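You operate a simulated robot arm through the tools that you are given. There is no shell and no other tool. Be economical: measure what you need, move in short steps, check, and stop when the job is done.

You run a simulated robot arm. Do the job below in one go: nothing can be reset, and whatever is moved stays where it is left.

Task
Wipe the sludge out of the catch tray and close up the dryer.
Fine: the mains switch stays off; put the rag back, slide the tray in, shut the side door, tighten its centre and bottom star knobs.

Only the result counts: the job must be done as asked and must still hold three seconds after the hand-in. Knocking over, shifting, dropping, spilling or breaking anything else fails it.

Robot
A 7-joint arm with a fingered hand on a trunk, on a base that drives. Base frame: it is fixed to the floor where the robot stands at the start and does not move with it; the origin is under the middle of the robot, x ahead of it, y to its left, z up. Readings come in mm, rad, newtons and seconds.
With the tool pointing down near the work surface it reaches from about 300 to 700 mm from the robot's upright axis, wherever it stands. Its first joint turns from -2.897 to 2.897 rad. Places, roughly: bottom star knob on the side door [200, -600, 900]; catch tray drawer [600, -100, 900]; centre star knob on the side door [200, -600, 1300]; dryer side door [300, -500, 1400]; red mains switch knob [1100, 300, 1400]. Payload 4 kg.
The tool frame sits at the grasp point between the pads (the TCP): z along the fingers, y along the line on which they close. The tips reach 26 mm beyond it. The gripper opens to 148 mm. The gripper's body begins 73 mm behind the TCP. The gripper is a hand of 3 fingers: y runs from the thumb to the fingers, the wrist lies at [0, 0, -239] in the tool frame, and closing takes about 1.5 s.
Orientation is that of the tool frame in the base frame, as a unit quaternion [w, x, y, z]. With the fingers straight down and closing along the base's y, the tool's x points along the base's -x, its y along +y and its z along -z.

Tools
- The arm moves only by the tool move_arm. Its argument "deltas" is a list of rows, each an object (a shift or turn left out is 0, a gripper value left out holds the last) with "xyz": the shift along the base's x, y, z in mm, a list of three; "rotation": the turn, a rotation vector about the base's x, y, z in rad, a list of three. In form: [{"xyz": [x, y, z], "rotation": [wx, wy, wz]}, ...]. A call has 1 to 12 rows; each row shifts and turns the commanded pose from where the row before left it. "fingers" is the gripper command, from -1 (fully open) to 1 (shut), values between in proportion, set as the call begins (left out, the last holds). A row lasts 0.2 s, in which the tool goes at most 50 mm and 0.15 rad; a call with a longer step from one row to the next is refused whole, and so is a gripper value outside its range. Where a pose cannot be reached the arm comes as near as it can. A force on the tool above 40 N (or 10 N above the force at the start of the call, whichever is more), or a blocked arm, ends the call early, and 0.2 s more pass. The fingers move at their own pace (about 72 mm/s each) and stop on an object; they squeeze with about 28 N. The grip force told is the motor's: it shows also when the fingers shut on nothing. Time passes only in rows, and 0.2 s behind the last, so rows that do not move let the fingers close. It gives the time, the measured TCP pose, the force on the tool (base axes), the opening and the grip force at its end, in the units of the frame above (readings bear some noise), with the torque about the TCP (base axes, N m) and any sound that the robot's microphone picked up.
- Cameras (640 x 400 px; columns grow to the right, rows downward): "scene" is now at [6.5, 105.3, 1557.7]; the picture's right is [-0.56, -0.83, 0.00], its down [-0.57, 0.39, -0.72] and it looks along [0.60, -0.40, -0.69] (base axes); focal length 263 px, centre (320, 200). "wrist" rides on the gripper at [68, -39, -90] in the tool frame; the picture's right is [0.50, 0.87, 0.00], its down [-0.66, 0.38, -0.65] and it looks along [-0.57, 0.33, 0.76] (tool axes); focal length 222 px, centre (320, 200). There is no depth. A picture from a camera that has moved, and an enlarged one, comes with that camera's place and axes in the base frame and with its lens.
- capture(camera): a new picture of that camera. It takes no simulated time.
- raise_lower(by): slides the trunk up (or, below 0, down) by that many mm; the arm and the scene camera ride with it, the base frame stays. It gives what a move gives, with no picture.
- drive_base(legs): drives the robot by 1 to 6 legs, each [ahead, left, turn to the left] in mm, mm and rad, along the robot's own axes; the way and the turn of a leg run together, so that a leg with both is an arc; at most 1500 mm and 3.142 rad a leg. The arm and the cameras ride along, it lands a little off, and it stops where it bumps. It gives what a move gives.
- set_grasp(shape): the hand has 3 fingers and takes this shape, open, in about a second: jaw (thumb against the fingers, like two jaws); tri (thumb and two fingers); tip (a fingertip pinch); poke (one finger out to press); point (the index stretched); flat (the hand flat); cup (the hand cupped); fist (a fist). The gripper value then closes the fingers along that shape, each until it touches; the sizes above hold for jaw. It gives what a move gives, with no picture.
- head_to(pan, tilt): turns the head with the scene camera to pan (to the left, within 2.705 rad either way) and tilt (down, from -0.506 to 1.204), counted from straight ahead of the robot. It gives what a move gives.
- enlarge(camera, box): a new picture of the part [left, top, right, bottom] of that camera's present view, enlarged. It takes no simulated time.
- finish_job(): hands the job in; it is judged then, once.

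Work in short steps. Places have to be worked out from the pictures, the camera data and where the tool is seen: move nearer, look again, correct. Check each grasp and each placing, and mend what went wrong. You have 120 turns and 98 pictures in all, those below and enlarged ones among them. Open the gripper and draw the arm clear of the work before you hand the job in, unless the task says otherwise; then end with one line.

The tools are called after "Emit:" as name(argument=value, ...) on one line, values as JSON. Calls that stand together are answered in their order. move_arm: Moves the arm, as the interface text tells. Its arguments: {"type":"object","properties":{"deltas":{"type":"array"},"fingers":{"type":"number"}},"required":["deltas"]} The other tools are called the same way: raise_lower (by) slides the trunk up or down; set_grasp (shape) gives the hand a shape; drive_base (legs) drives the base; head_to (pan, tilt) turns the head that bears the scene camera; capture (camera) takes a picture; enlarge (camera, box) takes an enlarged picture of a part of a camera's view; finish_job () hands the job in.

At the start:

```text
time_s: 0.0
tcp_pos: [353.3, -181.3, 999.4]
orientation: [0.0, 0.0, 1.0, 0.0]
ft_force: [-0.2, 0.2, -0.1]
moment: [0.02, -0.02, -0.01]
gripper_width: 148.0
finger_force: 0.0
shape: jaw
trunk travel left (down, up): [-525.0, 65.0]
robot x, y, heading: [3.2, -0.5, -0.003]
head pan, tilt: [-0.592, 0.764]
```

scene: 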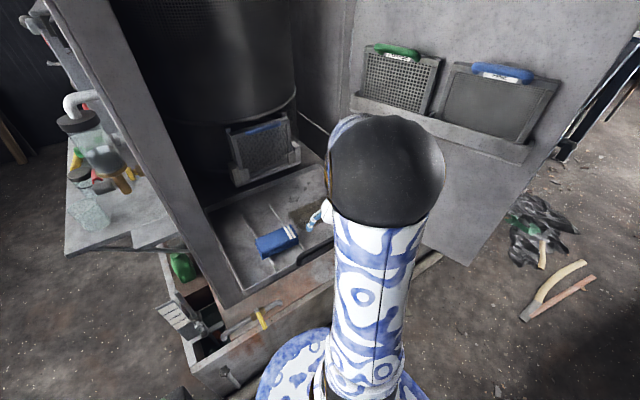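
wrist: 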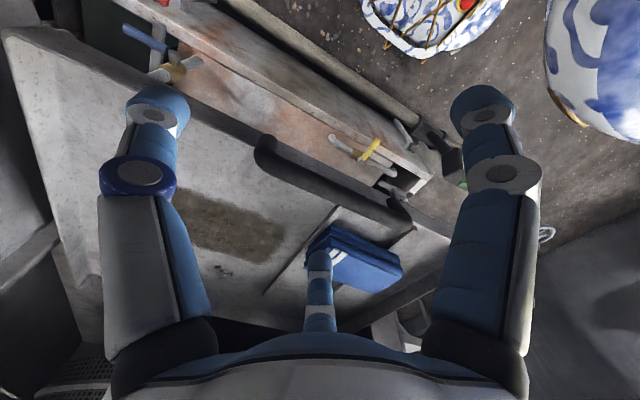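

The tray is pulled out, with a sludge patch and a blue rag in it. I'll look around with the head first to see the door, knobs and switch.

Emit:
head_to(pan=-0.9, tilt=0.5)

Emit:
capture(camera="scene")

Emit:
head_to(pan=0.1, tilt=0.4)

Emit:
capture(camera="scene")

```text
time_s: 0.8
tcp_pos: [353.3, -181.5, 1000.9]
orientation: [0.0, 0.0, 1.0, 0.0]
ft_force: [0.1, 0.6, -0.1]
moment: [0.02, 0.03, 0.02]
gripper_width: 148.2
finger_force: 0.1
shape: jaw
trunk travel left (down, up): [-525.0, 65.0]
robot x, y, heading: [-1.3, -1.3, -0.001]
head pan, tilt: [-0.901, 0.499]
```

```text
95 pictures are left
camera scene: at [-5.2, 80.0, 1580.7], right [-0.78, -0.62, 0.0], down [-0.3, 0.38, -0.88], along [0.55, -0.69, -0.48], focal length 263 px, centre (320, 200)
```

scene: 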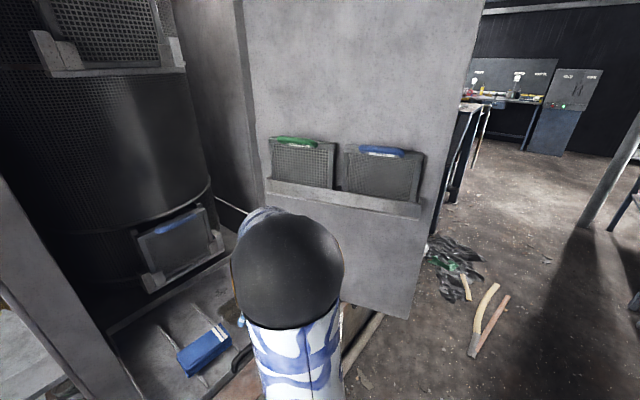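

```text
time_s: 2.1
tcp_pos: [352.8, -182.3, 1000.8]
orientation: [0.0, 0.0, 1.0, 0.0]
ft_force: [0.0, 0.2, -0.3]
moment: [0.01, -0.01, 0.02]
gripper_width: 148.0
finger_force: 0.0
shape: jaw
trunk travel left (down, up): [-525.0, 65.0]
robot x, y, heading: [-1.0, 0.4, 0.0]
head pan, tilt: [0.099, 0.4]
```

```text
94 pictures are left
camera scene: at [30.4, 160.4, 1589.9], right [0.1, -1.0, 0.0], down [-0.39, -0.04, -0.92], along [0.92, 0.09, -0.39], focal length 263 px, centre (320, 200)
```

scene: 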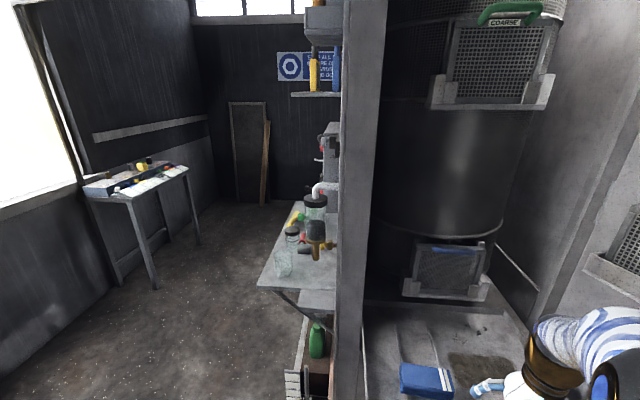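

Let me enlarge the tray area and look at the blue object and surroundings.

Emit:
head_to(pan=-0.3, tilt=0.9)

Emit:
capture(camera="scene")

Emit:
enlarge(camera="scene", box=[200, 120, 400, 245])

Emit:
enlarge(camera="wrist", box=[160, 120, 480, 320])

```text
time_s: 3.0
tcp_pos: [353.7, -181.7, 1000.0]
orientation: [-0.001, 0.001, 1.0, 0.001]
ft_force: [-0.2, 0.0, 0.1]
moment: [0.01, 0.02, -0.02]
gripper_width: 147.9
finger_force: 0.1
shape: jaw
trunk travel left (down, up): [-525.0, 65.0]
robot x, y, heading: [-0.7, -1.0, -0.001]
head pan, tilt: [-0.3, 0.901]
```

```text
93 pictures are left
camera scene: at [10.4, 129.0, 1547.0], right [-0.3, -0.96, 0.0], down [-0.75, 0.23, -0.62], along [0.59, -0.18, -0.78], focal length 263 px, centre (320, 200)
```

scene: 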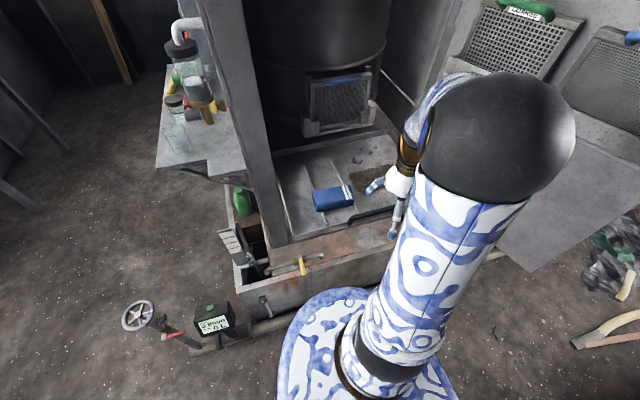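

```text
3.20 times, centred on (300, 182) of scene
camera zoom: at [10.4, 129.0, 1547.0], right [-0.3, -0.96, 0.0], down [-0.75, 0.23, -0.62], along [0.59, -0.18, -0.78], focal length 840 px, centre (384, 256)
```

zoom: 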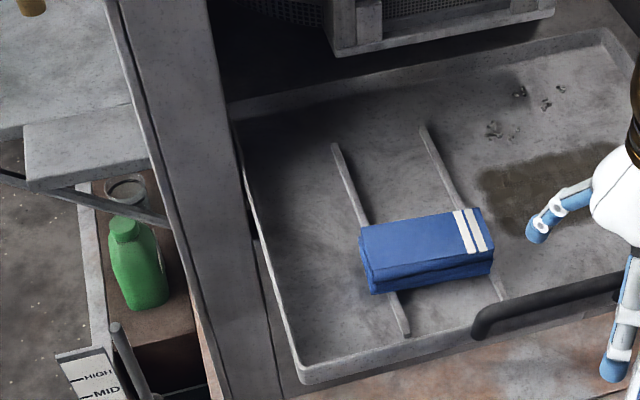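

```text
2.00 times, centred on (320, 220) of wrist
camera zoom: at [286.1, -220.7, 1090.2], right [-0.5, 0.87, 0.0], down [0.66, 0.38, 0.65], along [0.57, 0.33, -0.76], focal length 444 px, centre (320, 160)
```

zoom: 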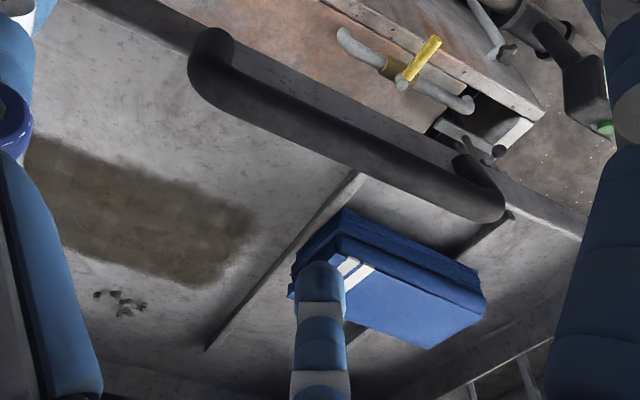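

By triangulation the rag sits at about (478,-56), top z≈930, 120 along y by 60 along x, on two ribs. The sludge covers x 505–595, y -150 to -300. The handle bar is at x≈380, z≈930. I'll turn the hand so that it closes along x, above the rag.

Emit:
move_arm(deltas=[{"xyz": [11, 11, 3], "rotation": [0, 0, -0.1428]}, {"xyz": [11, 11, 3], "rotation": [0, 0, -0.1428]}, {"xyz": [11, 11, 3], "rotation": [0, 0, -0.1428]}, {"xyz": [11, 11, 3], "rotation": [0, 0, -0.1428]}, {"xyz": [11, 11, 3], "rotation": [0, 0, -0.1428]}, {"xyz": [11, 11, 3], "rotation": [0, 0, -0.1428]}, {"xyz": [11, 11, 3], "rotation": [0, 0, -0.1428]}, {"xyz": [12, 12, 3], "rotation": [0, 0, -0.1428]}, {"xyz": [12, 12, 3], "rotation": [0, 0, -0.1428]}, {"xyz": [12, 12, 3], "rotation": [0, 0, -0.1428]}, {"xyz": [12, 12, 0], "rotation": [0, 0, -0.1428]}, {"xyz": [0, 0, 0]}], fingers=-0.3)

Emit:
capture(camera="wrist")

Emit:
capture(camera="scene")

```text
time_s: 5.6
tcp_pos: [478.6, -57.3, 1029.2]
orientation: [-0.001, 0.707, 0.707, 0.0]
ft_force: [0.7, -0.8, 0.9]
moment: [0.02, 0.03, -0.03]
gripper_width: 96.7
finger_force: 0.1
shape: jaw
trunk travel left (down, up): [-525.0, 65.0]
robot x, y, heading: [2.2, -0.3, -0.001]
head pan, tilt: [-0.3, 0.901]
```

```text
90 pictures are left
camera wrist: at [439.4, 11.4, 1119.3], right [0.87, 0.5, 0.0], down [0.38, -0.66, 0.65], along [0.33, -0.57, -0.76], focal length 222 px, centre (320, 200)
```

wrist: 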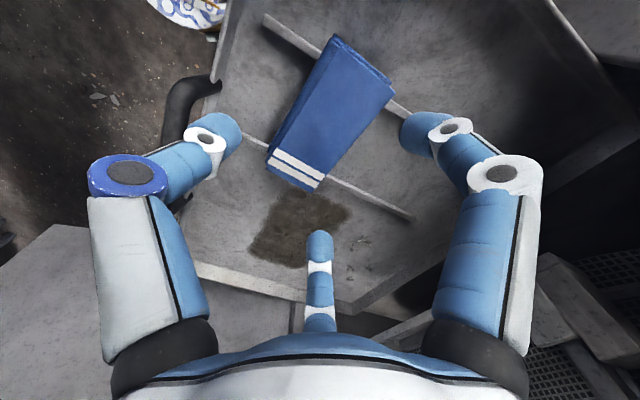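

```text
89 pictures are left
camera scene: at [10.5, 129.0, 1546.9], right [-0.3, -0.96, 0.0], down [-0.75, 0.23, -0.62], along [0.59, -0.18, -0.78], focal length 263 px, centre (320, 200)
```

scene: 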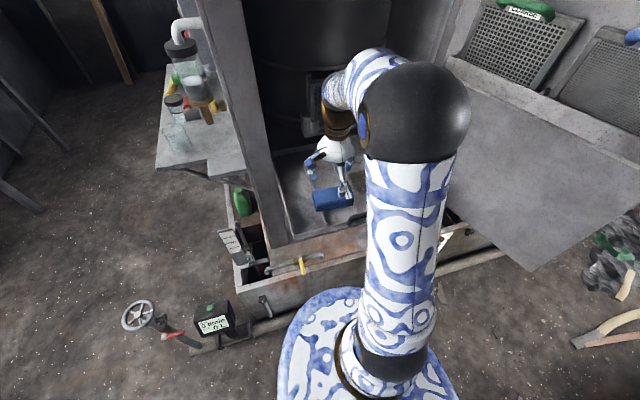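

The rag is centred at about (484,-56) under the hand. I'm descending straight with a 5 mm correction in x, then I'll check before closing.

Emit:
move_arm(deltas=[{"xyz": [4, 0, -25]}, {"xyz": [0, 0, -25]}, {"xyz": [0, 0, -20]}, {"xyz": [0, 0, -15]}, {"xyz": [0, 0, -8]}, {"xyz": [0, 0, 0]}])

Emit:
capture(camera="wrist")

Emit:
enlarge(camera="scene", box=[260, 120, 420, 220])

```text
time_s: 7.0
tcp_pos: [482.7, -57.8, 936.7]
orientation: [0.0, 0.707, 0.707, 0.0]
ft_force: [0.5, -0.1, -0.4]
moment: [-0.01, 0.02, 0.02]
gripper_width: 56.2
finger_force: 0.0
shape: jaw
trunk travel left (down, up): [-525.0, 65.0]
robot x, y, heading: [2.1, 0.5, -0.0]
head pan, tilt: [-0.3, 0.901]
```

```text
88 pictures are left
camera wrist: at [444.1, 10.6, 1026.7], right [0.87, 0.5, 0.0], down [0.38, -0.66, 0.65], along [0.33, -0.57, -0.76], focal length 222 px, centre (320, 200)
```

wrist: 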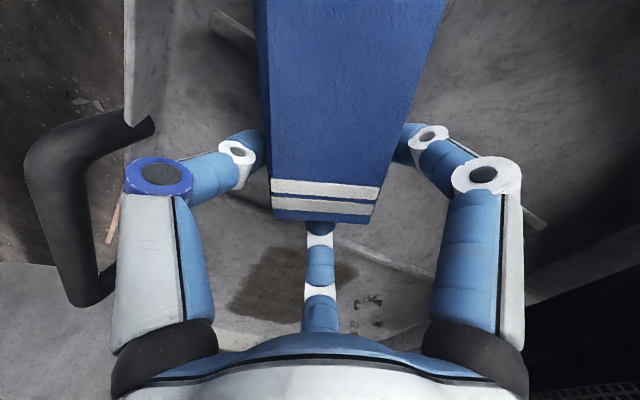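

```text
4.00 times, centred on (340, 170) of scene
camera zoom: at [10.6, 128.8, 1546.8], right [-0.3, -0.96, 0.0], down [-0.75, 0.23, -0.62], along [0.59, -0.18, -0.78], focal length 1051 px, centre (240, 320)
```

zoom: 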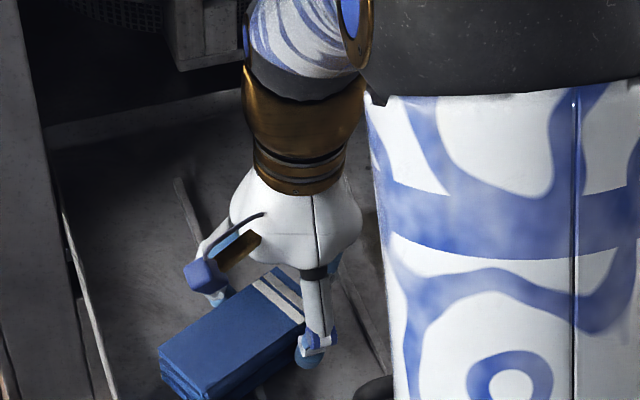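

The opening shrank to 56 mm and the descending fingers have nudged the rag about +45 mm in y, with a slight yaw. I'll open up, raise and look again.

Emit:
move_arm(deltas=[{"xyz": [0, 0, 0]}, {"xyz": [0, 0, 0]}, {"xyz": [0, 0, 0]}, {"xyz": [0, 0, 20]}, {"xyz": [0, 0, 30]}, {"xyz": [0, 0, 40]}, {"xyz": [0, 0, 0]}], fingers=-0.75)

Emit:
capture(camera="wrist")

Emit:
enlarge(camera="scene", box=[260, 120, 420, 220])

```text
time_s: 8.6
tcp_pos: [482.5, -58.1, 1027.1]
orientation: [0.0, 0.708, 0.707, 0.0]
ft_force: [1.1, 1.0, 0.2]
moment: [-0.01, 0.03, 0.0]
gripper_width: 129.6
finger_force: 0.0
shape: jaw
trunk travel left (down, up): [-525.0, 65.0]
robot x, y, heading: [-0.8, -1.6, -0.001]
head pan, tilt: [-0.3, 0.901]
```

```text
86 pictures are left
camera wrist: at [443.7, 8.4, 1118.2], right [0.87, 0.5, 0.0], down [0.38, -0.66, 0.65], along [0.33, -0.57, -0.76], focal length 222 px, centre (320, 200)
```

wrist: 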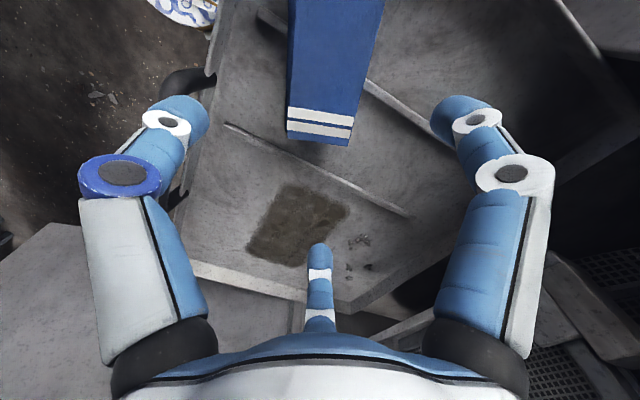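

```text
4.00 times, centred on (340, 170) of scene
camera zoom: at [10.3, 129.0, 1546.9], right [-0.3, -0.96, 0.0], down [-0.75, 0.23, -0.62], along [0.59, -0.18, -0.78], focal length 1051 px, centre (240, 320)
```

zoom: 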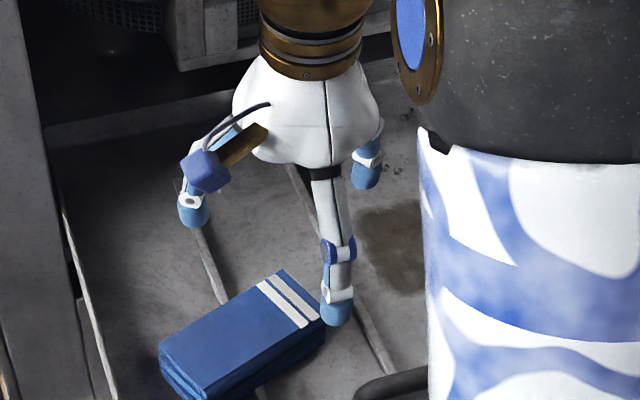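

The rag centre is now near (467,-10), yawed about +21°. I'm aligning the hand to it with a wide opening and checking the width before descending.

Emit:
move_arm(deltas=[{"xyz": [-5, 16, 0], "rotation": [0, 0, 0.125]}, {"xyz": [-5, 16, 0], "rotation": [0, 0, 0.125]}, {"xyz": [-6, 16, 0], "rotation": [0, 0, 0.125]}, {"xyz": [0, 0, -15]}, {"xyz": [0, 0, -15]}, {"xyz": [0, 0, 0]}], fingers=-0.75)

Emit:
capture(camera="wrist")

Emit:
enlarge(camera="scene", box=[260, 120, 420, 220])

```text
time_s: 10.0
tcp_pos: [466.1, -10.9, 996.9]
orientation: [0.0, 0.563, 0.827, 0.0]
ft_force: [-1.0, -0.2, 1.2]
moment: [-0.03, 0.0, -0.04]
gripper_width: 129.5
finger_force: 0.0
shape: jaw
trunk travel left (down, up): [-525.0, 65.0]
robot x, y, heading: [0.1, 1.2, 0.0]
head pan, tilt: [-0.3, 0.901]
```

```text
84 pictures are left
camera wrist: at [404.8, 39.4, 1086.7], right [0.62, 0.78, 0.0], down [0.59, -0.47, 0.65], along [0.51, -0.41, -0.76], focal length 222 px, centre (320, 200)
```

wrist: 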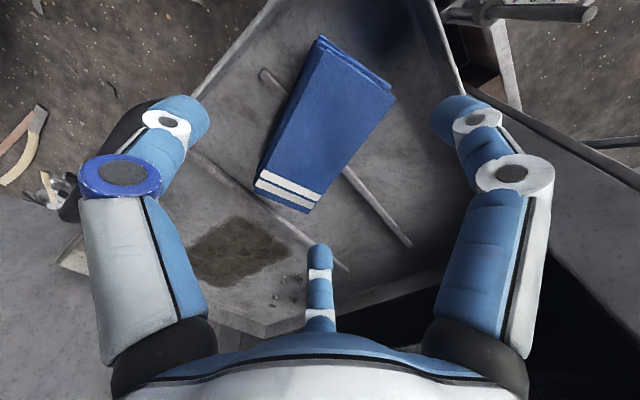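

```text
4.00 times, centred on (340, 170) of scene
camera zoom: at [10.4, 129.0, 1546.9], right [-0.3, -0.96, 0.0], down [-0.75, 0.23, -0.62], along [0.59, -0.18, -0.78], focal length 1051 px, centre (240, 320)
```

zoom: 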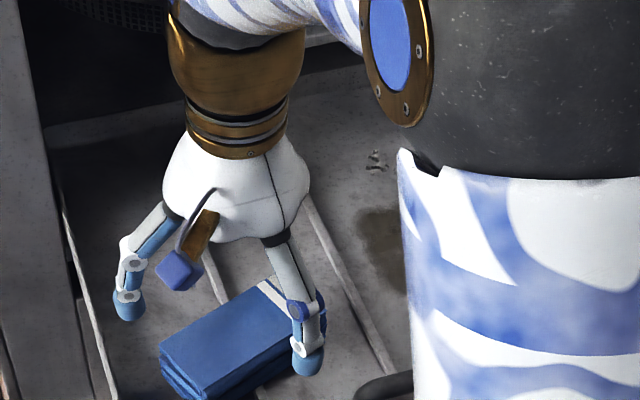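

Aligned: rag centre (463,-10), yaw 21°, opening 130. Descending to z≈932 with the wide opening.

Emit:
move_arm(deltas=[{"xyz": [-2, 0, -20]}, {"xyz": [0, 0, -20]}, {"xyz": [0, 0, -15]}, {"xyz": [0, 0, -10]}, {"xyz": [0, 0, 0]}], fingers=-0.75)

Emit:
capture(camera="wrist")

```text
time_s: 11.2
tcp_pos: [464.8, -9.4, 931.6]
orientation: [0.0, 0.562, 0.827, 0.0]
ft_force: [0.4, -0.1, 0.2]
moment: [-0.01, -0.01, 0.03]
gripper_width: 129.2
finger_force: 0.0
shape: jaw
trunk travel left (down, up): [-525.0, 65.0]
robot x, y, heading: [-4.2, -0.6, -0.0]
head pan, tilt: [-0.3, 0.901]
```

```text
82 pictures are left
camera wrist: at [403.8, 40.2, 1021.8], right [0.62, 0.78, 0.0], down [0.59, -0.47, 0.65], along [0.51, -0.41, -0.76], focal length 222 px, centre (320, 200)
```

wrist: 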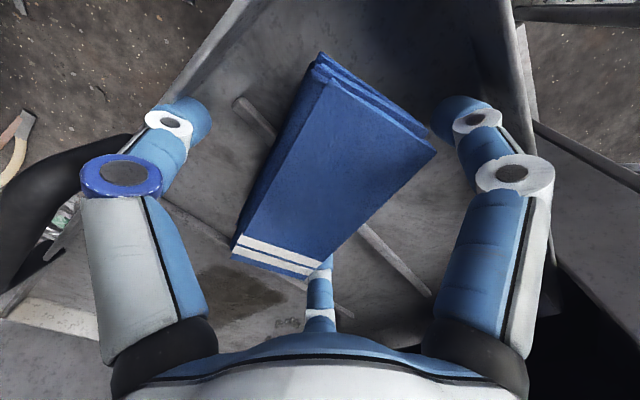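

Clear fit, no contact. Closing on the rag now.

Emit:
move_arm(deltas=[{"xyz": [0, 0, -3]}, {}, {}, {}, {}, {}, {}, {}, {}], fingers=1)

Emit:
capture(camera="wrist")

Emit:
enlarge(camera="scene", box=[260, 120, 420, 220])

```text
time_s: 13.2
tcp_pos: [462.7, -6.8, 929.7]
orientation: [0.002, 0.564, 0.826, 0.0]
ft_force: [-0.8, 10.0, 11.7]
moment: [0.21, -0.01, -0.01]
gripper_width: 64.7
finger_force: 28.3
shape: jaw
trunk travel left (down, up): [-525.0, 65.0]
robot x, y, heading: [-1.6, 1.6, 0.0]
head pan, tilt: [-0.3, 0.901]
```

```text
81 pictures are left
camera wrist: at [403.1, 41.7, 1019.7], right [0.62, 0.78, 0.0], down [0.59, -0.47, 0.66], along [0.51, -0.41, -0.76], focal length 222 px, centre (320, 200)
```

wrist: 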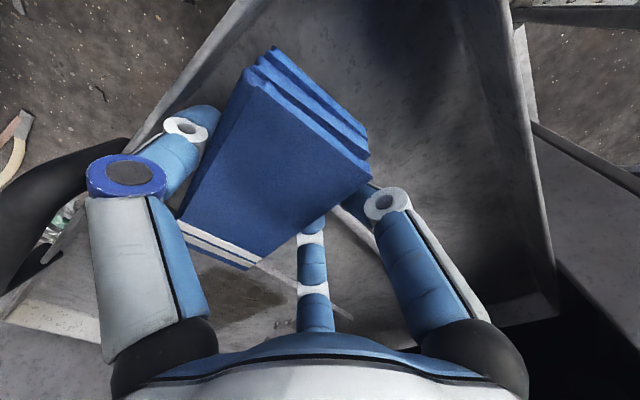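

```text
4.00 times, centred on (340, 170) of scene
camera zoom: at [9.2, 130.4, 1546.9], right [-0.3, -0.96, 0.0], down [-0.75, 0.23, -0.62], along [0.59, -0.18, -0.78], focal length 1051 px, centre (240, 320)
```

zoom: 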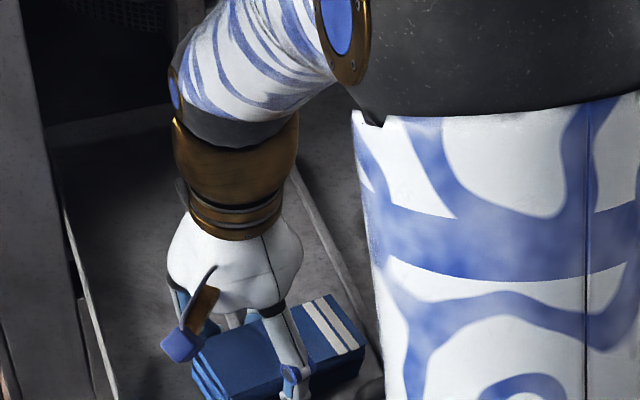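

Gripped (65 mm, 28 N). Lifting 40 mm to test the hold.

Emit:
move_arm(deltas=[{"xyz": [0, 0, 10]}, {"xyz": [0, 0, 15]}, {"xyz": [0, 0, 15]}, {}], fingers=1)

Emit:
capture(camera="wrist")

Emit:
enlarge(camera="scene", box=[260, 120, 420, 220])

```text
time_s: 14.2
tcp_pos: [463.5, -9.3, 970.0]
orientation: [0.0, 0.562, 0.827, 0.0]
ft_force: [0.7, -0.7, -0.5]
moment: [0.0, 0.0, 0.0]
gripper_width: 63.5
finger_force: 27.7
shape: jaw
trunk travel left (down, up): [-525.0, 65.0]
robot x, y, heading: [-0.4, -0.8, 0.003]
head pan, tilt: [-0.3, 0.901]
```

```text
79 pictures are left
camera wrist: at [403.6, 39.4, 1060.3], right [0.62, 0.78, 0.0], down [0.59, -0.47, 0.65], along [0.51, -0.41, -0.76], focal length 222 px, centre (320, 200)
```

wrist: 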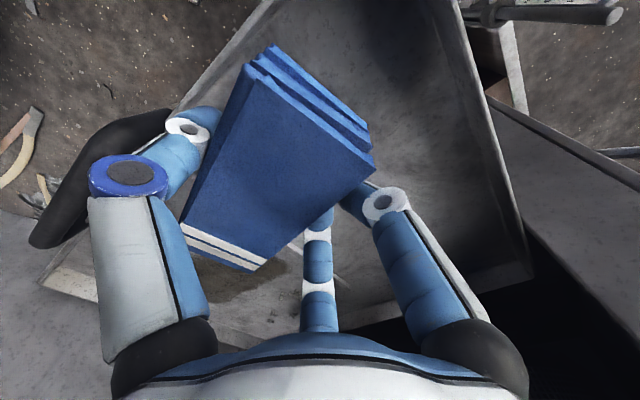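

```text
4.00 times, centred on (340, 170) of scene
camera zoom: at [10.4, 129.0, 1546.9], right [-0.3, -0.96, 0.0], down [-0.75, 0.23, -0.62], along [0.59, -0.18, -0.78], focal length 1051 px, centre (240, 320)
```

zoom: 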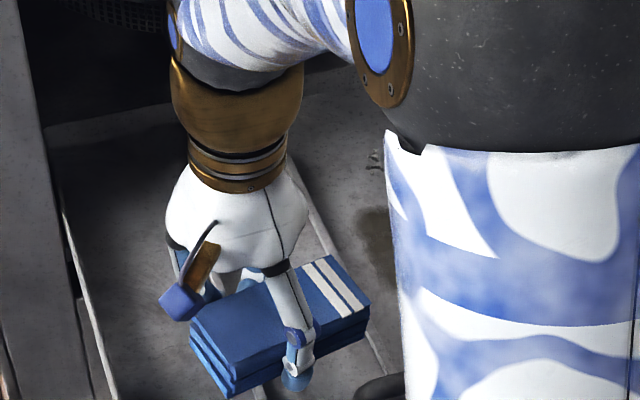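

The rag is held firmly. It sits about (-20,-25) from the TCP with yaw ≈12°. I'll square it up, move it over the near part of the sludge, and check clearances to the drum cassette.

Emit:
move_arm(deltas=[{"xyz": [6, -35, 0], "rotation": [0, 0, -0.105]}, {"xyz": [10, -40, 0], "rotation": [0, 0, -0.105]}, {"xyz": [12, -45, 0]}, {"xyz": [15, -40, 0]}, {}], fingers=1)

Emit:
capture(camera="wrist")

Emit:
capture(camera="scene")

```text
time_s: 15.4
tcp_pos: [506.7, -167.8, 967.4]
orientation: [0.0, 0.646, 0.763, 0.0]
ft_force: [0.3, -0.2, -0.5]
moment: [0.02, -0.01, 0.0]
gripper_width: 63.5
finger_force: 27.5
shape: jaw
trunk travel left (down, up): [-525.0, 65.0]
robot x, y, heading: [-0.5, 1.8, -0.001]
head pan, tilt: [-0.3, 0.901]
```

```text
77 pictures are left
camera wrist: at [457.6, -107.0, 1058.1], right [0.77, 0.64, 0.0], down [0.48, -0.58, 0.65], along [0.42, -0.5, -0.76], focal length 222 px, centre (320, 200)
```

wrist: 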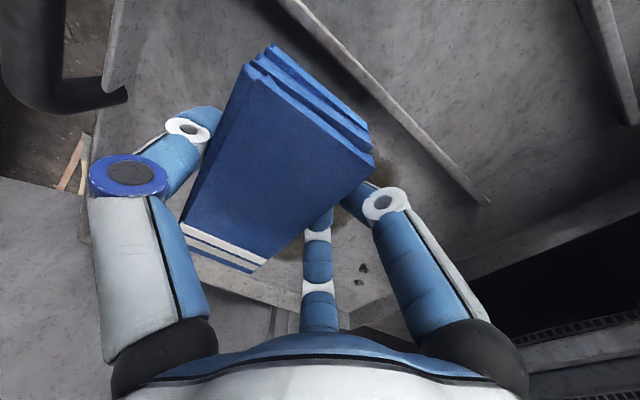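

```text
76 pictures are left
camera scene: at [10.5, 128.9, 1546.9], right [-0.3, -0.96, 0.0], down [-0.75, 0.23, -0.62], along [0.59, -0.18, -0.78], focal length 263 px, centre (320, 200)
```

scene: 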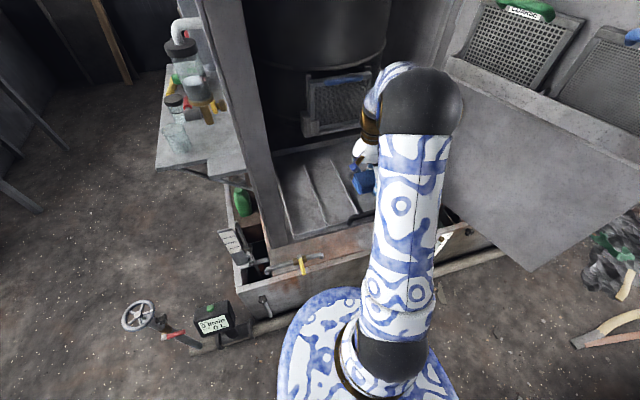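

To keep the hand body clear of the cassette, I'll turn the hand +90°. The rag's long side then lies along x and its centre is ahead of the hand, so I can stroke along y.

Emit:
move_arm(deltas=[{"xyz": [2, 0, 10], "rotation": [0, 0, 0.1428]}, {"xyz": [2, 0, 10], "rotation": [0, 0, 0.1428]}, {"xyz": [2, 0, 0], "rotation": [0, 0, 0.1428]}, {"xyz": [2, 0, 0], "rotation": [0, 0, 0.1428]}, {"xyz": [2, 0, 0], "rotation": [0, 0, 0.1428]}, {"xyz": [2, 0, 0], "rotation": [0, 0, 0.1428]}, {"rotation": [0, 0, 0.1428]}, {"rotation": [0, 0, 0.1428]}, {"rotation": [0, 0, 0.1428]}, {"rotation": [0, 0, 0.1428]}, {"rotation": [0, 0, 0.1428]}, {}], fingers=1)

Emit:
capture(camera="wrist")

```text
time_s: 18.0
tcp_pos: [519.9, -168.9, 987.6]
orientation: [-0.001, -0.083, 0.997, 0.0]
ft_force: [-0.8, 0.3, 0.1]
moment: [0.02, 0.0, -0.01]
gripper_width: 63.4
finger_force: 27.5
shape: jaw
trunk travel left (down, up): [-525.0, 65.0]
robot x, y, heading: [0.7, 0.6, -0.001]
head pan, tilt: [-0.3, 0.901]
```

```text
75 pictures are left
camera wrist: at [459.8, -218.6, 1079.0], right [-0.64, 0.77, 0.0], down [0.58, 0.48, 0.65], along [0.5, 0.42, -0.76], focal length 222 px, centre (320, 200)
```

wrist: 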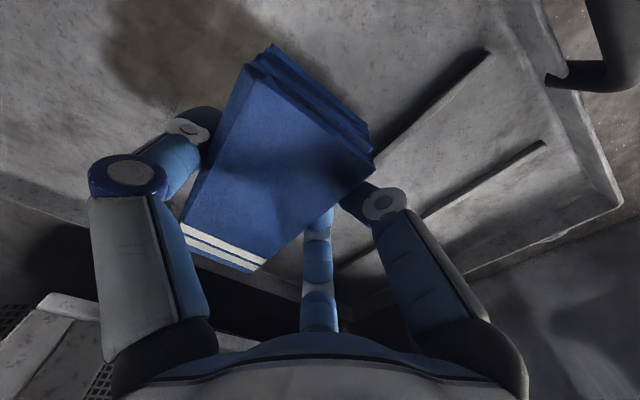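

The rag is now squared with its centre at about (541,-192), spanning x 490–595. Now descending onto the sludge in small steps until contact.

Emit:
move_arm(deltas=[{"xyz": [5, 5, -20]}, {"xyz": [0, 5, -20]}, {"xyz": [0, 0, -10]}, {"xyz": [0, 0, -6]}, {"xyz": [0, 0, -4]}, {"xyz": [0, 0, -3]}, {"xyz": [0, 0, -2]}, {}], fingers=1)

```text
time_s: 19.8
tcp_pos: [525.0, -158.1, 925.5]
orientation: [0.001, -0.083, 0.997, 0.0]
ft_force: [1.0, 2.5, 24.9]
moment: [-1.34, -0.28, 0.17]
gripper_width: 63.1
finger_force: 28.2
shape: jaw
trunk travel left (down, up): [-525.0, 65.0]
robot x, y, heading: [0.9, -0.2, -0.002]
head pan, tilt: [-0.3, 0.901]
```

Contact at z≈925 with 25 N. I'm easing up slightly and stroking to -y across the patch.

Emit:
move_arm(deltas=[{"xyz": [0, 0, 1]}, {"xyz": [0, -12, 0]}, {"xyz": [0, -12, 0]}, {"xyz": [0, -12, 0]}, {"xyz": [0, -12, 0]}, {"xyz": [0, -12, 0]}, {"xyz": [0, -12, 0]}, {"xyz": [0, -12, 0]}, {"xyz": [0, -12, 0]}, {"xyz": [0, -12, 0]}, {"xyz": [0, -12, 0]}], fingers=1)

Emit:
capture(camera="wrist")

```text
time_s: 22.2
tcp_pos: [522.9, -276.7, 925.1]
orientation: [0.001, -0.083, 0.997, 0.0]
ft_force: [0.5, 7.5, 20.7]
moment: [-0.94, -0.24, 0.06]
gripper_width: 63.1
finger_force: 27.8
shape: jaw
trunk travel left (down, up): [-525.0, 65.0]
robot x, y, heading: [-0.3, -1.5, 0.003]
head pan, tilt: [-0.3, 0.901]
```

```text
74 pictures are left
camera wrist: at [462.2, -326.1, 1016.6], right [-0.64, 0.77, 0.0], down [0.58, 0.48, 0.65], along [0.51, 0.41, -0.76], focal length 222 px, centre (320, 200)
```

wrist: 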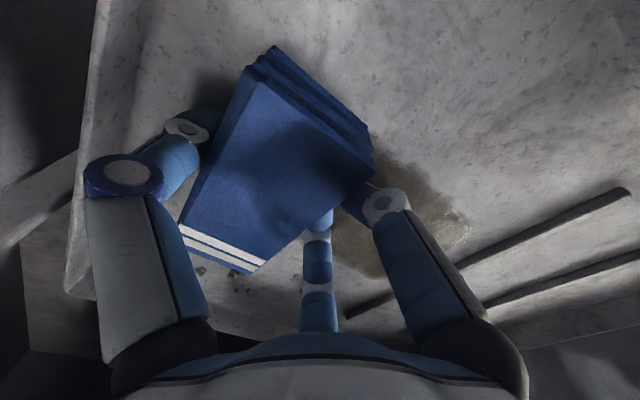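

The stroke cleared everything from y≈-212 rightwards. Only the rag's right edge touches (the moment shows contact near -54 mm). I'll lift, go back, roll the hand by -0.1 rad to level the rag, and re-press.

Emit:
move_arm(deltas=[{"xyz": [0, 0, 15]}, {"xyz": [2, 30, 5], "rotation": [-0.05, 0, 0]}, {"xyz": [0, 40, 0], "rotation": [-0.05, 0, 0]}, {"xyz": [0, 44, 0]}, {"xyz": [0, 0, -8]}, {"xyz": [0, 0, -5]}, {"xyz": [0, 0, -3]}, {"xyz": [0, 0, -3]}, {"xyz": [0, 0, -2]}, {}], fingers=1)

```text
time_s: 24.4
tcp_pos: [525.4, -164.8, 924.8]
orientation: [-0.003, -0.082, 0.995, -0.05]
ft_force: [-4.4, 3.5, 18.0]
moment: [0.21, -0.04, 0.0]
gripper_width: 63.6
finger_force: 28.3
shape: jaw
trunk travel left (down, up): [-525.0, 65.0]
robot x, y, heading: [-1.8, -1.4, -0.001]
head pan, tilt: [-0.3, 0.901]
```

Now level (moment near zero). Stroking a little to +y, then across to -y.

Emit:
move_arm(deltas=[{"xyz": [0, 8, 0]}, {"xyz": [0, 8, 0]}, {"xyz": [0, 6, 0]}, {"xyz": [0, -12, 0]}, {"xyz": [0, -15, 0]}, {"xyz": [0, -15, 0]}, {"xyz": [0, -15, 0]}, {"xyz": [0, -15, 0]}, {"xyz": [0, -15, 0]}, {"xyz": [0, -15, 0]}, {"xyz": [0, -15, 0]}], fingers=1)

Emit:
capture(camera="wrist")

```text
time_s: 26.8
tcp_pos: [524.5, -259.3, 924.6]
orientation: [-0.003, -0.081, 0.995, -0.05]
ft_force: [1.3, 4.0, 14.0]
moment: [0.15, -0.21, 0.01]
gripper_width: 64.7
finger_force: 27.8
shape: jaw
trunk travel left (down, up): [-525.0, 65.0]
robot x, y, heading: [0.9, 1.7, 0.002]
head pan, tilt: [-0.3, 0.901]
```

```text
73 pictures are left
camera wrist: at [465.5, -299.8, 1019.1], right [-0.63, 0.77, -0.08], down [0.58, 0.54, 0.6], along [0.51, 0.34, -0.79], focal length 222 px, centre (320, 200)
```

wrist: 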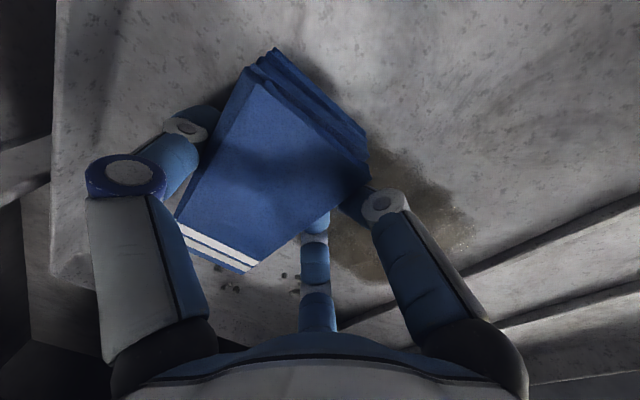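

I'll lift to look at what remains.

Emit:
move_arm(deltas=[{"xyz": [0, 0, 30]}, {"xyz": [-30, -20, 40]}, {"xyz": [-30, -20, 30]}, {}], fingers=1)

Emit:
capture(camera="wrist")

```text
refused: row 2 steps farther than a row can; nothing moved
```

```text
72 pictures are left
camera wrist: at [465.5, -299.8, 1019.1], right [-0.63, 0.77, -0.08], down [0.58, 0.54, 0.6], along [0.51, 0.34, -0.79], focal length 222 px, centre (320, 200)
```

wrist: 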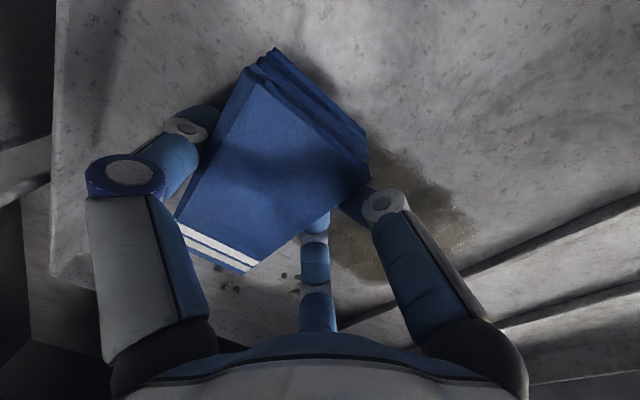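

Same move with smaller rows.

Emit:
move_arm(deltas=[{"xyz": [0, 0, 30]}, {"xyz": [-20, -15, 35]}, {"xyz": [-30, -15, 35]}, {"xyz": [-20, 0, 0]}, {}], fingers=1)

Emit:
capture(camera="wrist")

```text
time_s: 28.0
tcp_pos: [456.1, -289.1, 1025.1]
orientation: [-0.005, -0.083, 0.995, -0.05]
ft_force: [0.2, 0.0, -1.7]
moment: [0.02, 0.03, 0.03]
gripper_width: 64.4
finger_force: 28.0
shape: jaw
trunk travel left (down, up): [-525.0, 65.0]
robot x, y, heading: [-1.8, 1.0, -0.001]
head pan, tilt: [-0.3, 0.901]
```

```text
71 pictures are left
camera wrist: at [395.9, -328.8, 1118.4], right [-0.63, 0.77, -0.08], down [0.58, 0.54, 0.6], along [0.5, 0.34, -0.79], focal length 222 px, centre (320, 200)
```

wrist: 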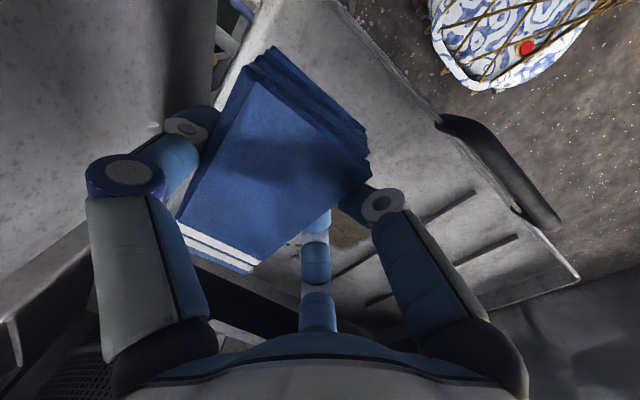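

Emit:
enlarge(camera="scene", box=[260, 120, 420, 220])

```text
4.00 times, centred on (340, 170) of scene
camera zoom: at [10.5, 128.9, 1546.9], right [-0.3, -0.96, 0.0], down [-0.75, 0.23, -0.62], along [0.59, -0.18, -0.78], focal length 1051 px, centre (240, 320)
```

zoom: 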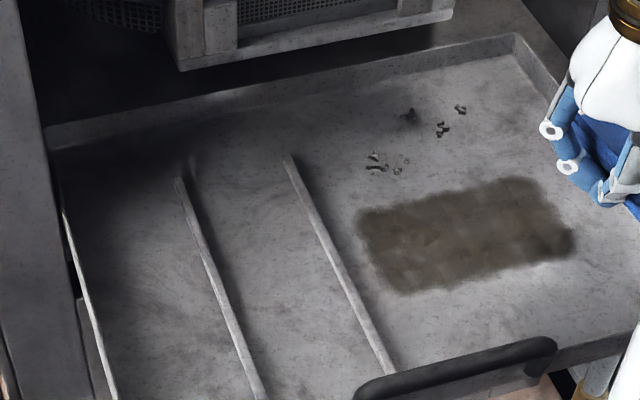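

A clear view: the patch (x 500–590, y -156…-325) is essentially untouched. So the fingertips were touching the floor (z≈899), not the rag. I'll set the rag down on the sludge and regrip it higher so it protrudes below the tips.

Emit:
move_arm(deltas=[{"xyz": [30, 15, -30], "rotation": [0.05, 0, 0]}, {"xyz": [25, 20, -30], "rotation": [0.05, 0, 0]}, {"xyz": [10, 15, -20]}, {"xyz": [0, 10, -10]}, {"xyz": [0, 0, -4]}, {"xyz": [0, 0, -3]}, {}], fingers=1)

Emit:
move_arm(deltas=[{"xyz": [0, 0, 2]}, {"xyz": [0, 0, 2]}, {"xyz": [0, 0, 2]}, {}, {}], fingers=-0.4)

Emit:
capture(camera="wrist")

Emit:
enlarge(camera="scene", box=[260, 120, 420, 220])

```text
time_s: 29.6
tcp_pos: [521.4, -228.6, 926.6]
orientation: [0.0, -0.082, 0.997, -0.001]
ft_force: [-0.2, 0.1, -1.1]
moment: [0.01, 0.01, -0.01]
gripper_width: 64.5
finger_force: 27.2
shape: jaw
trunk travel left (down, up): [-525.0, 65.0]
robot x, y, heading: [-0.5, -0.7, 0.0]
head pan, tilt: [-0.3, 0.901]
```

```text
time_s: 30.8
tcp_pos: [521.0, -228.6, 932.5]
orientation: [0.001, -0.081, 0.997, 0.001]
ft_force: [0.8, 0.6, 0.0]
moment: [0.0, 0.01, -0.02]
gripper_width: 103.4
finger_force: 0.1
shape: jaw
trunk travel left (down, up): [-525.0, 65.0]
robot x, y, heading: [-2.6, 2.3, -0.003]
head pan, tilt: [-0.3, 0.901]
```

```text
69 pictures are left
camera wrist: at [461.0, -278.3, 1023.5], right [-0.63, 0.77, 0.0], down [0.58, 0.48, 0.65], along [0.51, 0.42, -0.76], focal length 222 px, centre (320, 200)
```

wrist: 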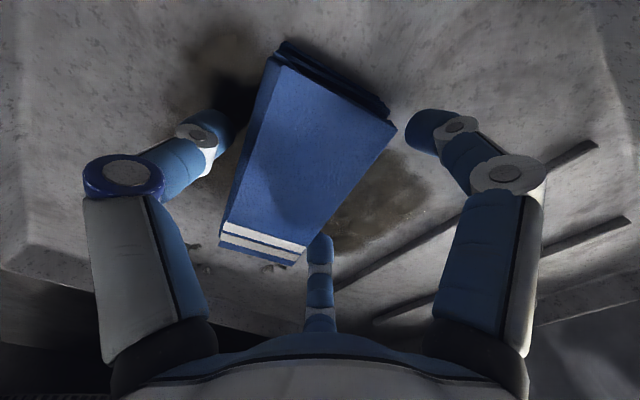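

```text
4.00 times, centred on (340, 170) of scene
camera zoom: at [10.5, 128.9, 1546.9], right [-0.3, -0.96, 0.0], down [-0.75, 0.23, -0.62], along [0.59, -0.18, -0.78], focal length 1051 px, centre (240, 320)
```

zoom: 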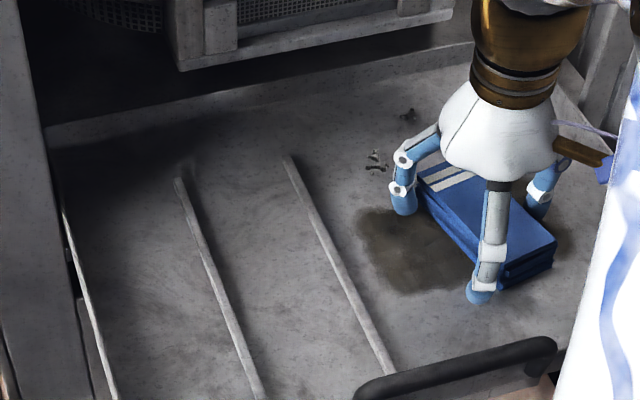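

The contact moments match the rag's edges (±), so the rag was pressing but tilted: I'd gripped it while it overhung a rib. It now lies flat on the floor, centre ≈(523,-244), aligned with the hand. I'm recentring and regripping level.

Emit:
move_arm(deltas=[{"xyz": [0, -8, 0]}, {"xyz": [0, -7, 0]}, {}], fingers=-0.4)

Emit:
move_arm(deltas=[{"xyz": [0, 0, 0]}, {}, {}, {}, {}, {}, {}], fingers=1)

Emit:
capture(camera="wrist")

Emit:
enlarge(camera="scene", box=[320, 120, 420, 182])

```text
time_s: 31.6
tcp_pos: [521.6, -243.5, 933.2]
orientation: [0.0, -0.082, 0.997, 0.0]
ft_force: [0.1, 0.5, 0.2]
moment: [0.05, 0.01, -0.01]
gripper_width: 103.6
finger_force: 0.1
shape: jaw
trunk travel left (down, up): [-525.0, 65.0]
robot x, y, heading: [0.2, 1.3, -0.001]
head pan, tilt: [-0.3, 0.901]
```

```text
time_s: 33.2
tcp_pos: [520.6, -244.2, 933.0]
orientation: [-0.001, -0.082, 0.997, 0.0]
ft_force: [-0.5, -0.7, -0.6]
moment: [-0.03, 0.01, 0.02]
gripper_width: 57.2
finger_force: 28.3
shape: jaw
trunk travel left (down, up): [-525.0, 65.0]
robot x, y, heading: [-4.5, -0.0, 0.003]
head pan, tilt: [-0.3, 0.901]
```

```text
67 pictures are left
camera wrist: at [460.5, -293.4, 1023.0], right [-0.63, 0.77, 0.0], down [0.58, 0.48, 0.65], along [0.51, 0.42, -0.76], focal length 222 px, centre (320, 200)
```

wrist: 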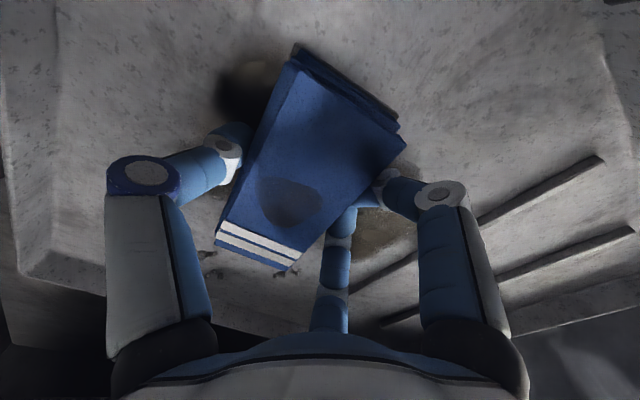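

```text
6.40 times, centred on (370, 151) of scene
camera zoom: at [10.5, 128.8, 1546.9], right [-0.3, -0.96, 0.0], down [-0.75, 0.23, -0.62], along [0.59, -0.18, -0.78], focal length 1681 px, centre (0, 514)
```

zoom: 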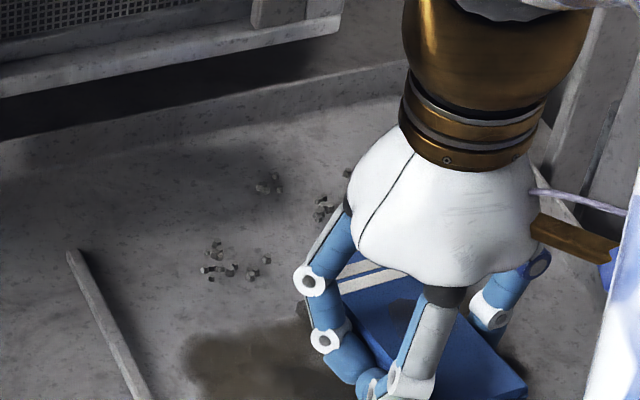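

Regripped centrally (57 mm), with the rag flat on the floor. Pressing down a little to check the moment.

Emit:
move_arm(deltas=[{"xyz": [0, 0, -1.5]}, {"xyz": [0, 0, -1.5]}, {}], fingers=1)

```text
time_s: 34.0
tcp_pos: [520.9, -243.7, 931.2]
orientation: [0.001, -0.082, 0.997, 0.0]
ft_force: [-0.5, 2.2, 14.7]
moment: [-0.56, -0.04, -0.01]
gripper_width: 57.0
finger_force: 28.0
shape: jaw
trunk travel left (down, up): [-525.0, 65.0]
robot x, y, heading: [2.8, 1.7, 0.002]
head pan, tilt: [-0.3, 0.901]
```

Contact is again at the rag's right edge (rag centre ≈ -10 from the TCP). I'll roll by -0.05 to bring it flush and check the moment.

Emit:
move_arm(deltas=[{"xyz": [0, 0, 2], "rotation": [-0.025, 0, 0]}, {"rotation": [-0.025, 0, 0]}, {"xyz": [0, 0, -2]}, {"xyz": [0, 0, -1.5]}, {}], fingers=1)

```text
time_s: 35.2
tcp_pos: [520.3, -244.5, 928.4]
orientation: [0.0, -0.082, 0.996, -0.025]
ft_force: [0.1, -0.5, 17.8]
moment: [-0.42, -0.09, 0.01]
gripper_width: 57.6
finger_force: 28.1
shape: jaw
trunk travel left (down, up): [-525.0, 65.0]
robot x, y, heading: [3.5, -2.0, -0.003]
head pan, tilt: [-0.3, 0.901]
```

Nearly flush. I'll square up the yaw, shift +x 17 mm and stroke to -y with about 20 N.

Emit:
move_arm(deltas=[{"xyz": [8, -5, 0], "rotation": [-0.01, 0, -0.08]}, {"xyz": [9, -8, 0], "rotation": [-0.01, 0, -0.09]}, {"xyz": [0, -10, -0.5]}, {"xyz": [0, -10, 0]}, {"xyz": [0, -10, 0]}, {"xyz": [0, -8, 0]}, {"xyz": [0, 10, 0]}, {"xyz": [0, 10, 0]}, {"xyz": [0, 10, 0]}, {"xyz": [0, 10, 0]}, {"xyz": [0, 10, 0]}, {"xyz": [0, 10, 0]}], fingers=1)

Emit:
move_arm(deltas=[{"xyz": [0, 10, 0]}, {"xyz": [0, 10, 0]}, {"xyz": [0, 10, 0]}, {"xyz": [0, 10, 0]}, {"xyz": [0, 10, 0]}, {"xyz": [0, 10, 0]}, {"xyz": [0, 8, 0]}], fingers=1)

Emit:
capture(camera="wrist")

Emit:
enlarge(camera="scene", box=[320, 120, 420, 182])

```text
time_s: 37.8
tcp_pos: [537.3, -237.0, 929.1]
orientation: [-0.005, 0.002, 0.999, -0.033]
ft_force: [-0.6, -6.4, 15.5]
moment: [-0.53, 0.02, -0.05]
gripper_width: 57.8
finger_force: 27.9
shape: jaw
trunk travel left (down, up): [-525.0, 65.0]
robot x, y, heading: [2.8, 2.7, 0.001]
head pan, tilt: [-0.3, 0.901]
```

```text
time_s: 39.4
tcp_pos: [538.4, -167.5, 926.9]
orientation: [-0.005, 0.003, 0.999, -0.034]
ft_force: [-0.9, -7.7, 16.5]
moment: [-0.54, 0.0, -0.03]
gripper_width: 57.9
finger_force: 28.0
shape: jaw
trunk travel left (down, up): [-525.0, 65.0]
robot x, y, heading: [-0.2, 1.8, -0.001]
head pan, tilt: [-0.3, 0.901]
```

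```text
65 pictures are left
camera wrist: at [471.0, -199.8, 1021.5], right [-0.5, 0.87, -0.06], down [0.66, 0.42, 0.62], along [0.56, 0.27, -0.78], focal length 222 px, centre (320, 200)
```

wrist: 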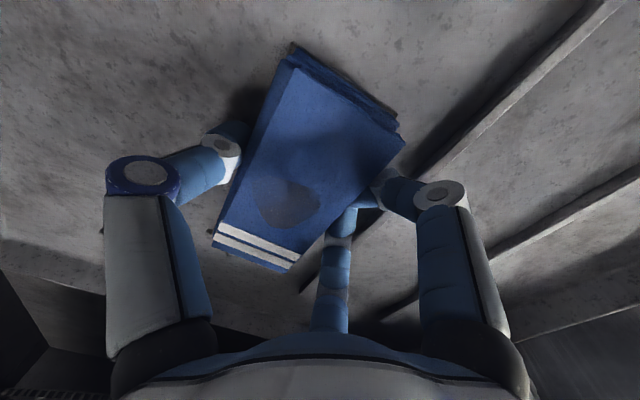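

```text
6.40 times, centred on (370, 151) of scene
camera zoom: at [8.9, 128.5, 1547.0], right [-0.3, -0.96, 0.0], down [-0.75, 0.23, -0.62], along [0.59, -0.18, -0.78], focal length 1681 px, centre (0, 514)
```

zoom: 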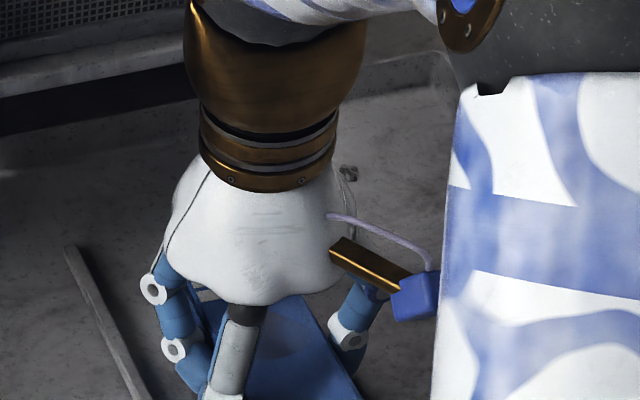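

The sludge seems to be gone in both views. I'll lift and move aside to inspect.

Emit:
move_arm(deltas=[{"xyz": [0, 0, 30]}, {"xyz": [-20, -20, 35]}, {"xyz": [-20, -30, 30]}, {"xyz": [-20, -40, 0]}, {"xyz": [-20, -40, 0]}, {}], fingers=1)

Emit:
enlarge(camera="scene", box=[260, 120, 420, 220])

```text
time_s: 40.8
tcp_pos: [457.5, -299.6, 1022.2]
orientation: [-0.004, 0.002, 0.999, -0.034]
ft_force: [-0.4, 0.4, -0.3]
moment: [0.01, -0.01, 0.03]
gripper_width: 56.9
finger_force: 27.7
shape: jaw
trunk travel left (down, up): [-525.0, 65.0]
robot x, y, heading: [-0.9, 3.0, 0.004]
head pan, tilt: [-0.3, 0.901]
```

```text
4.00 times, centred on (340, 170) of scene
camera zoom: at [10.4, 128.8, 1546.9], right [-0.3, -0.96, 0.0], down [-0.75, 0.23, -0.62], along [0.59, -0.18, -0.78], focal length 1051 px, centre (240, 320)
```

zoom: 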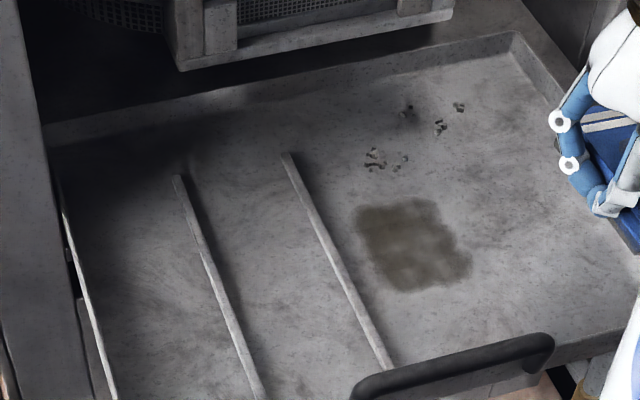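

Good: the right half is clean, and y -156…-228 remains because contact is at the rag's right edge. I'll roll another -0.08 so the left edge bears, and wipe the rest.

Emit:
move_arm(deltas=[{"xyz": [25, 20, -30], "rotation": [-0.04, 0, 0]}, {"xyz": [25, 25, -30], "rotation": [-0.04, 0, 0]}, {"xyz": [25, 10, -20]}, {"xyz": [7, 5, -8]}, {"xyz": [0, 0, -3]}, {"xyz": [0, 0, -2]}, {"xyz": [0, 0, -2]}, {}], fingers=1)

```text
time_s: 42.6
tcp_pos: [540.6, -238.2, 928.1]
orientation: [-0.003, 0.003, 0.997, -0.075]
ft_force: [1.3, 1.5, 12.3]
moment: [0.19, 0.01, 0.07]
gripper_width: 57.5
finger_force: 27.9
shape: jaw
trunk travel left (down, up): [-525.0, 65.0]
robot x, y, heading: [-2.1, 1.7, -0.004]
head pan, tilt: [-0.3, 0.901]
```

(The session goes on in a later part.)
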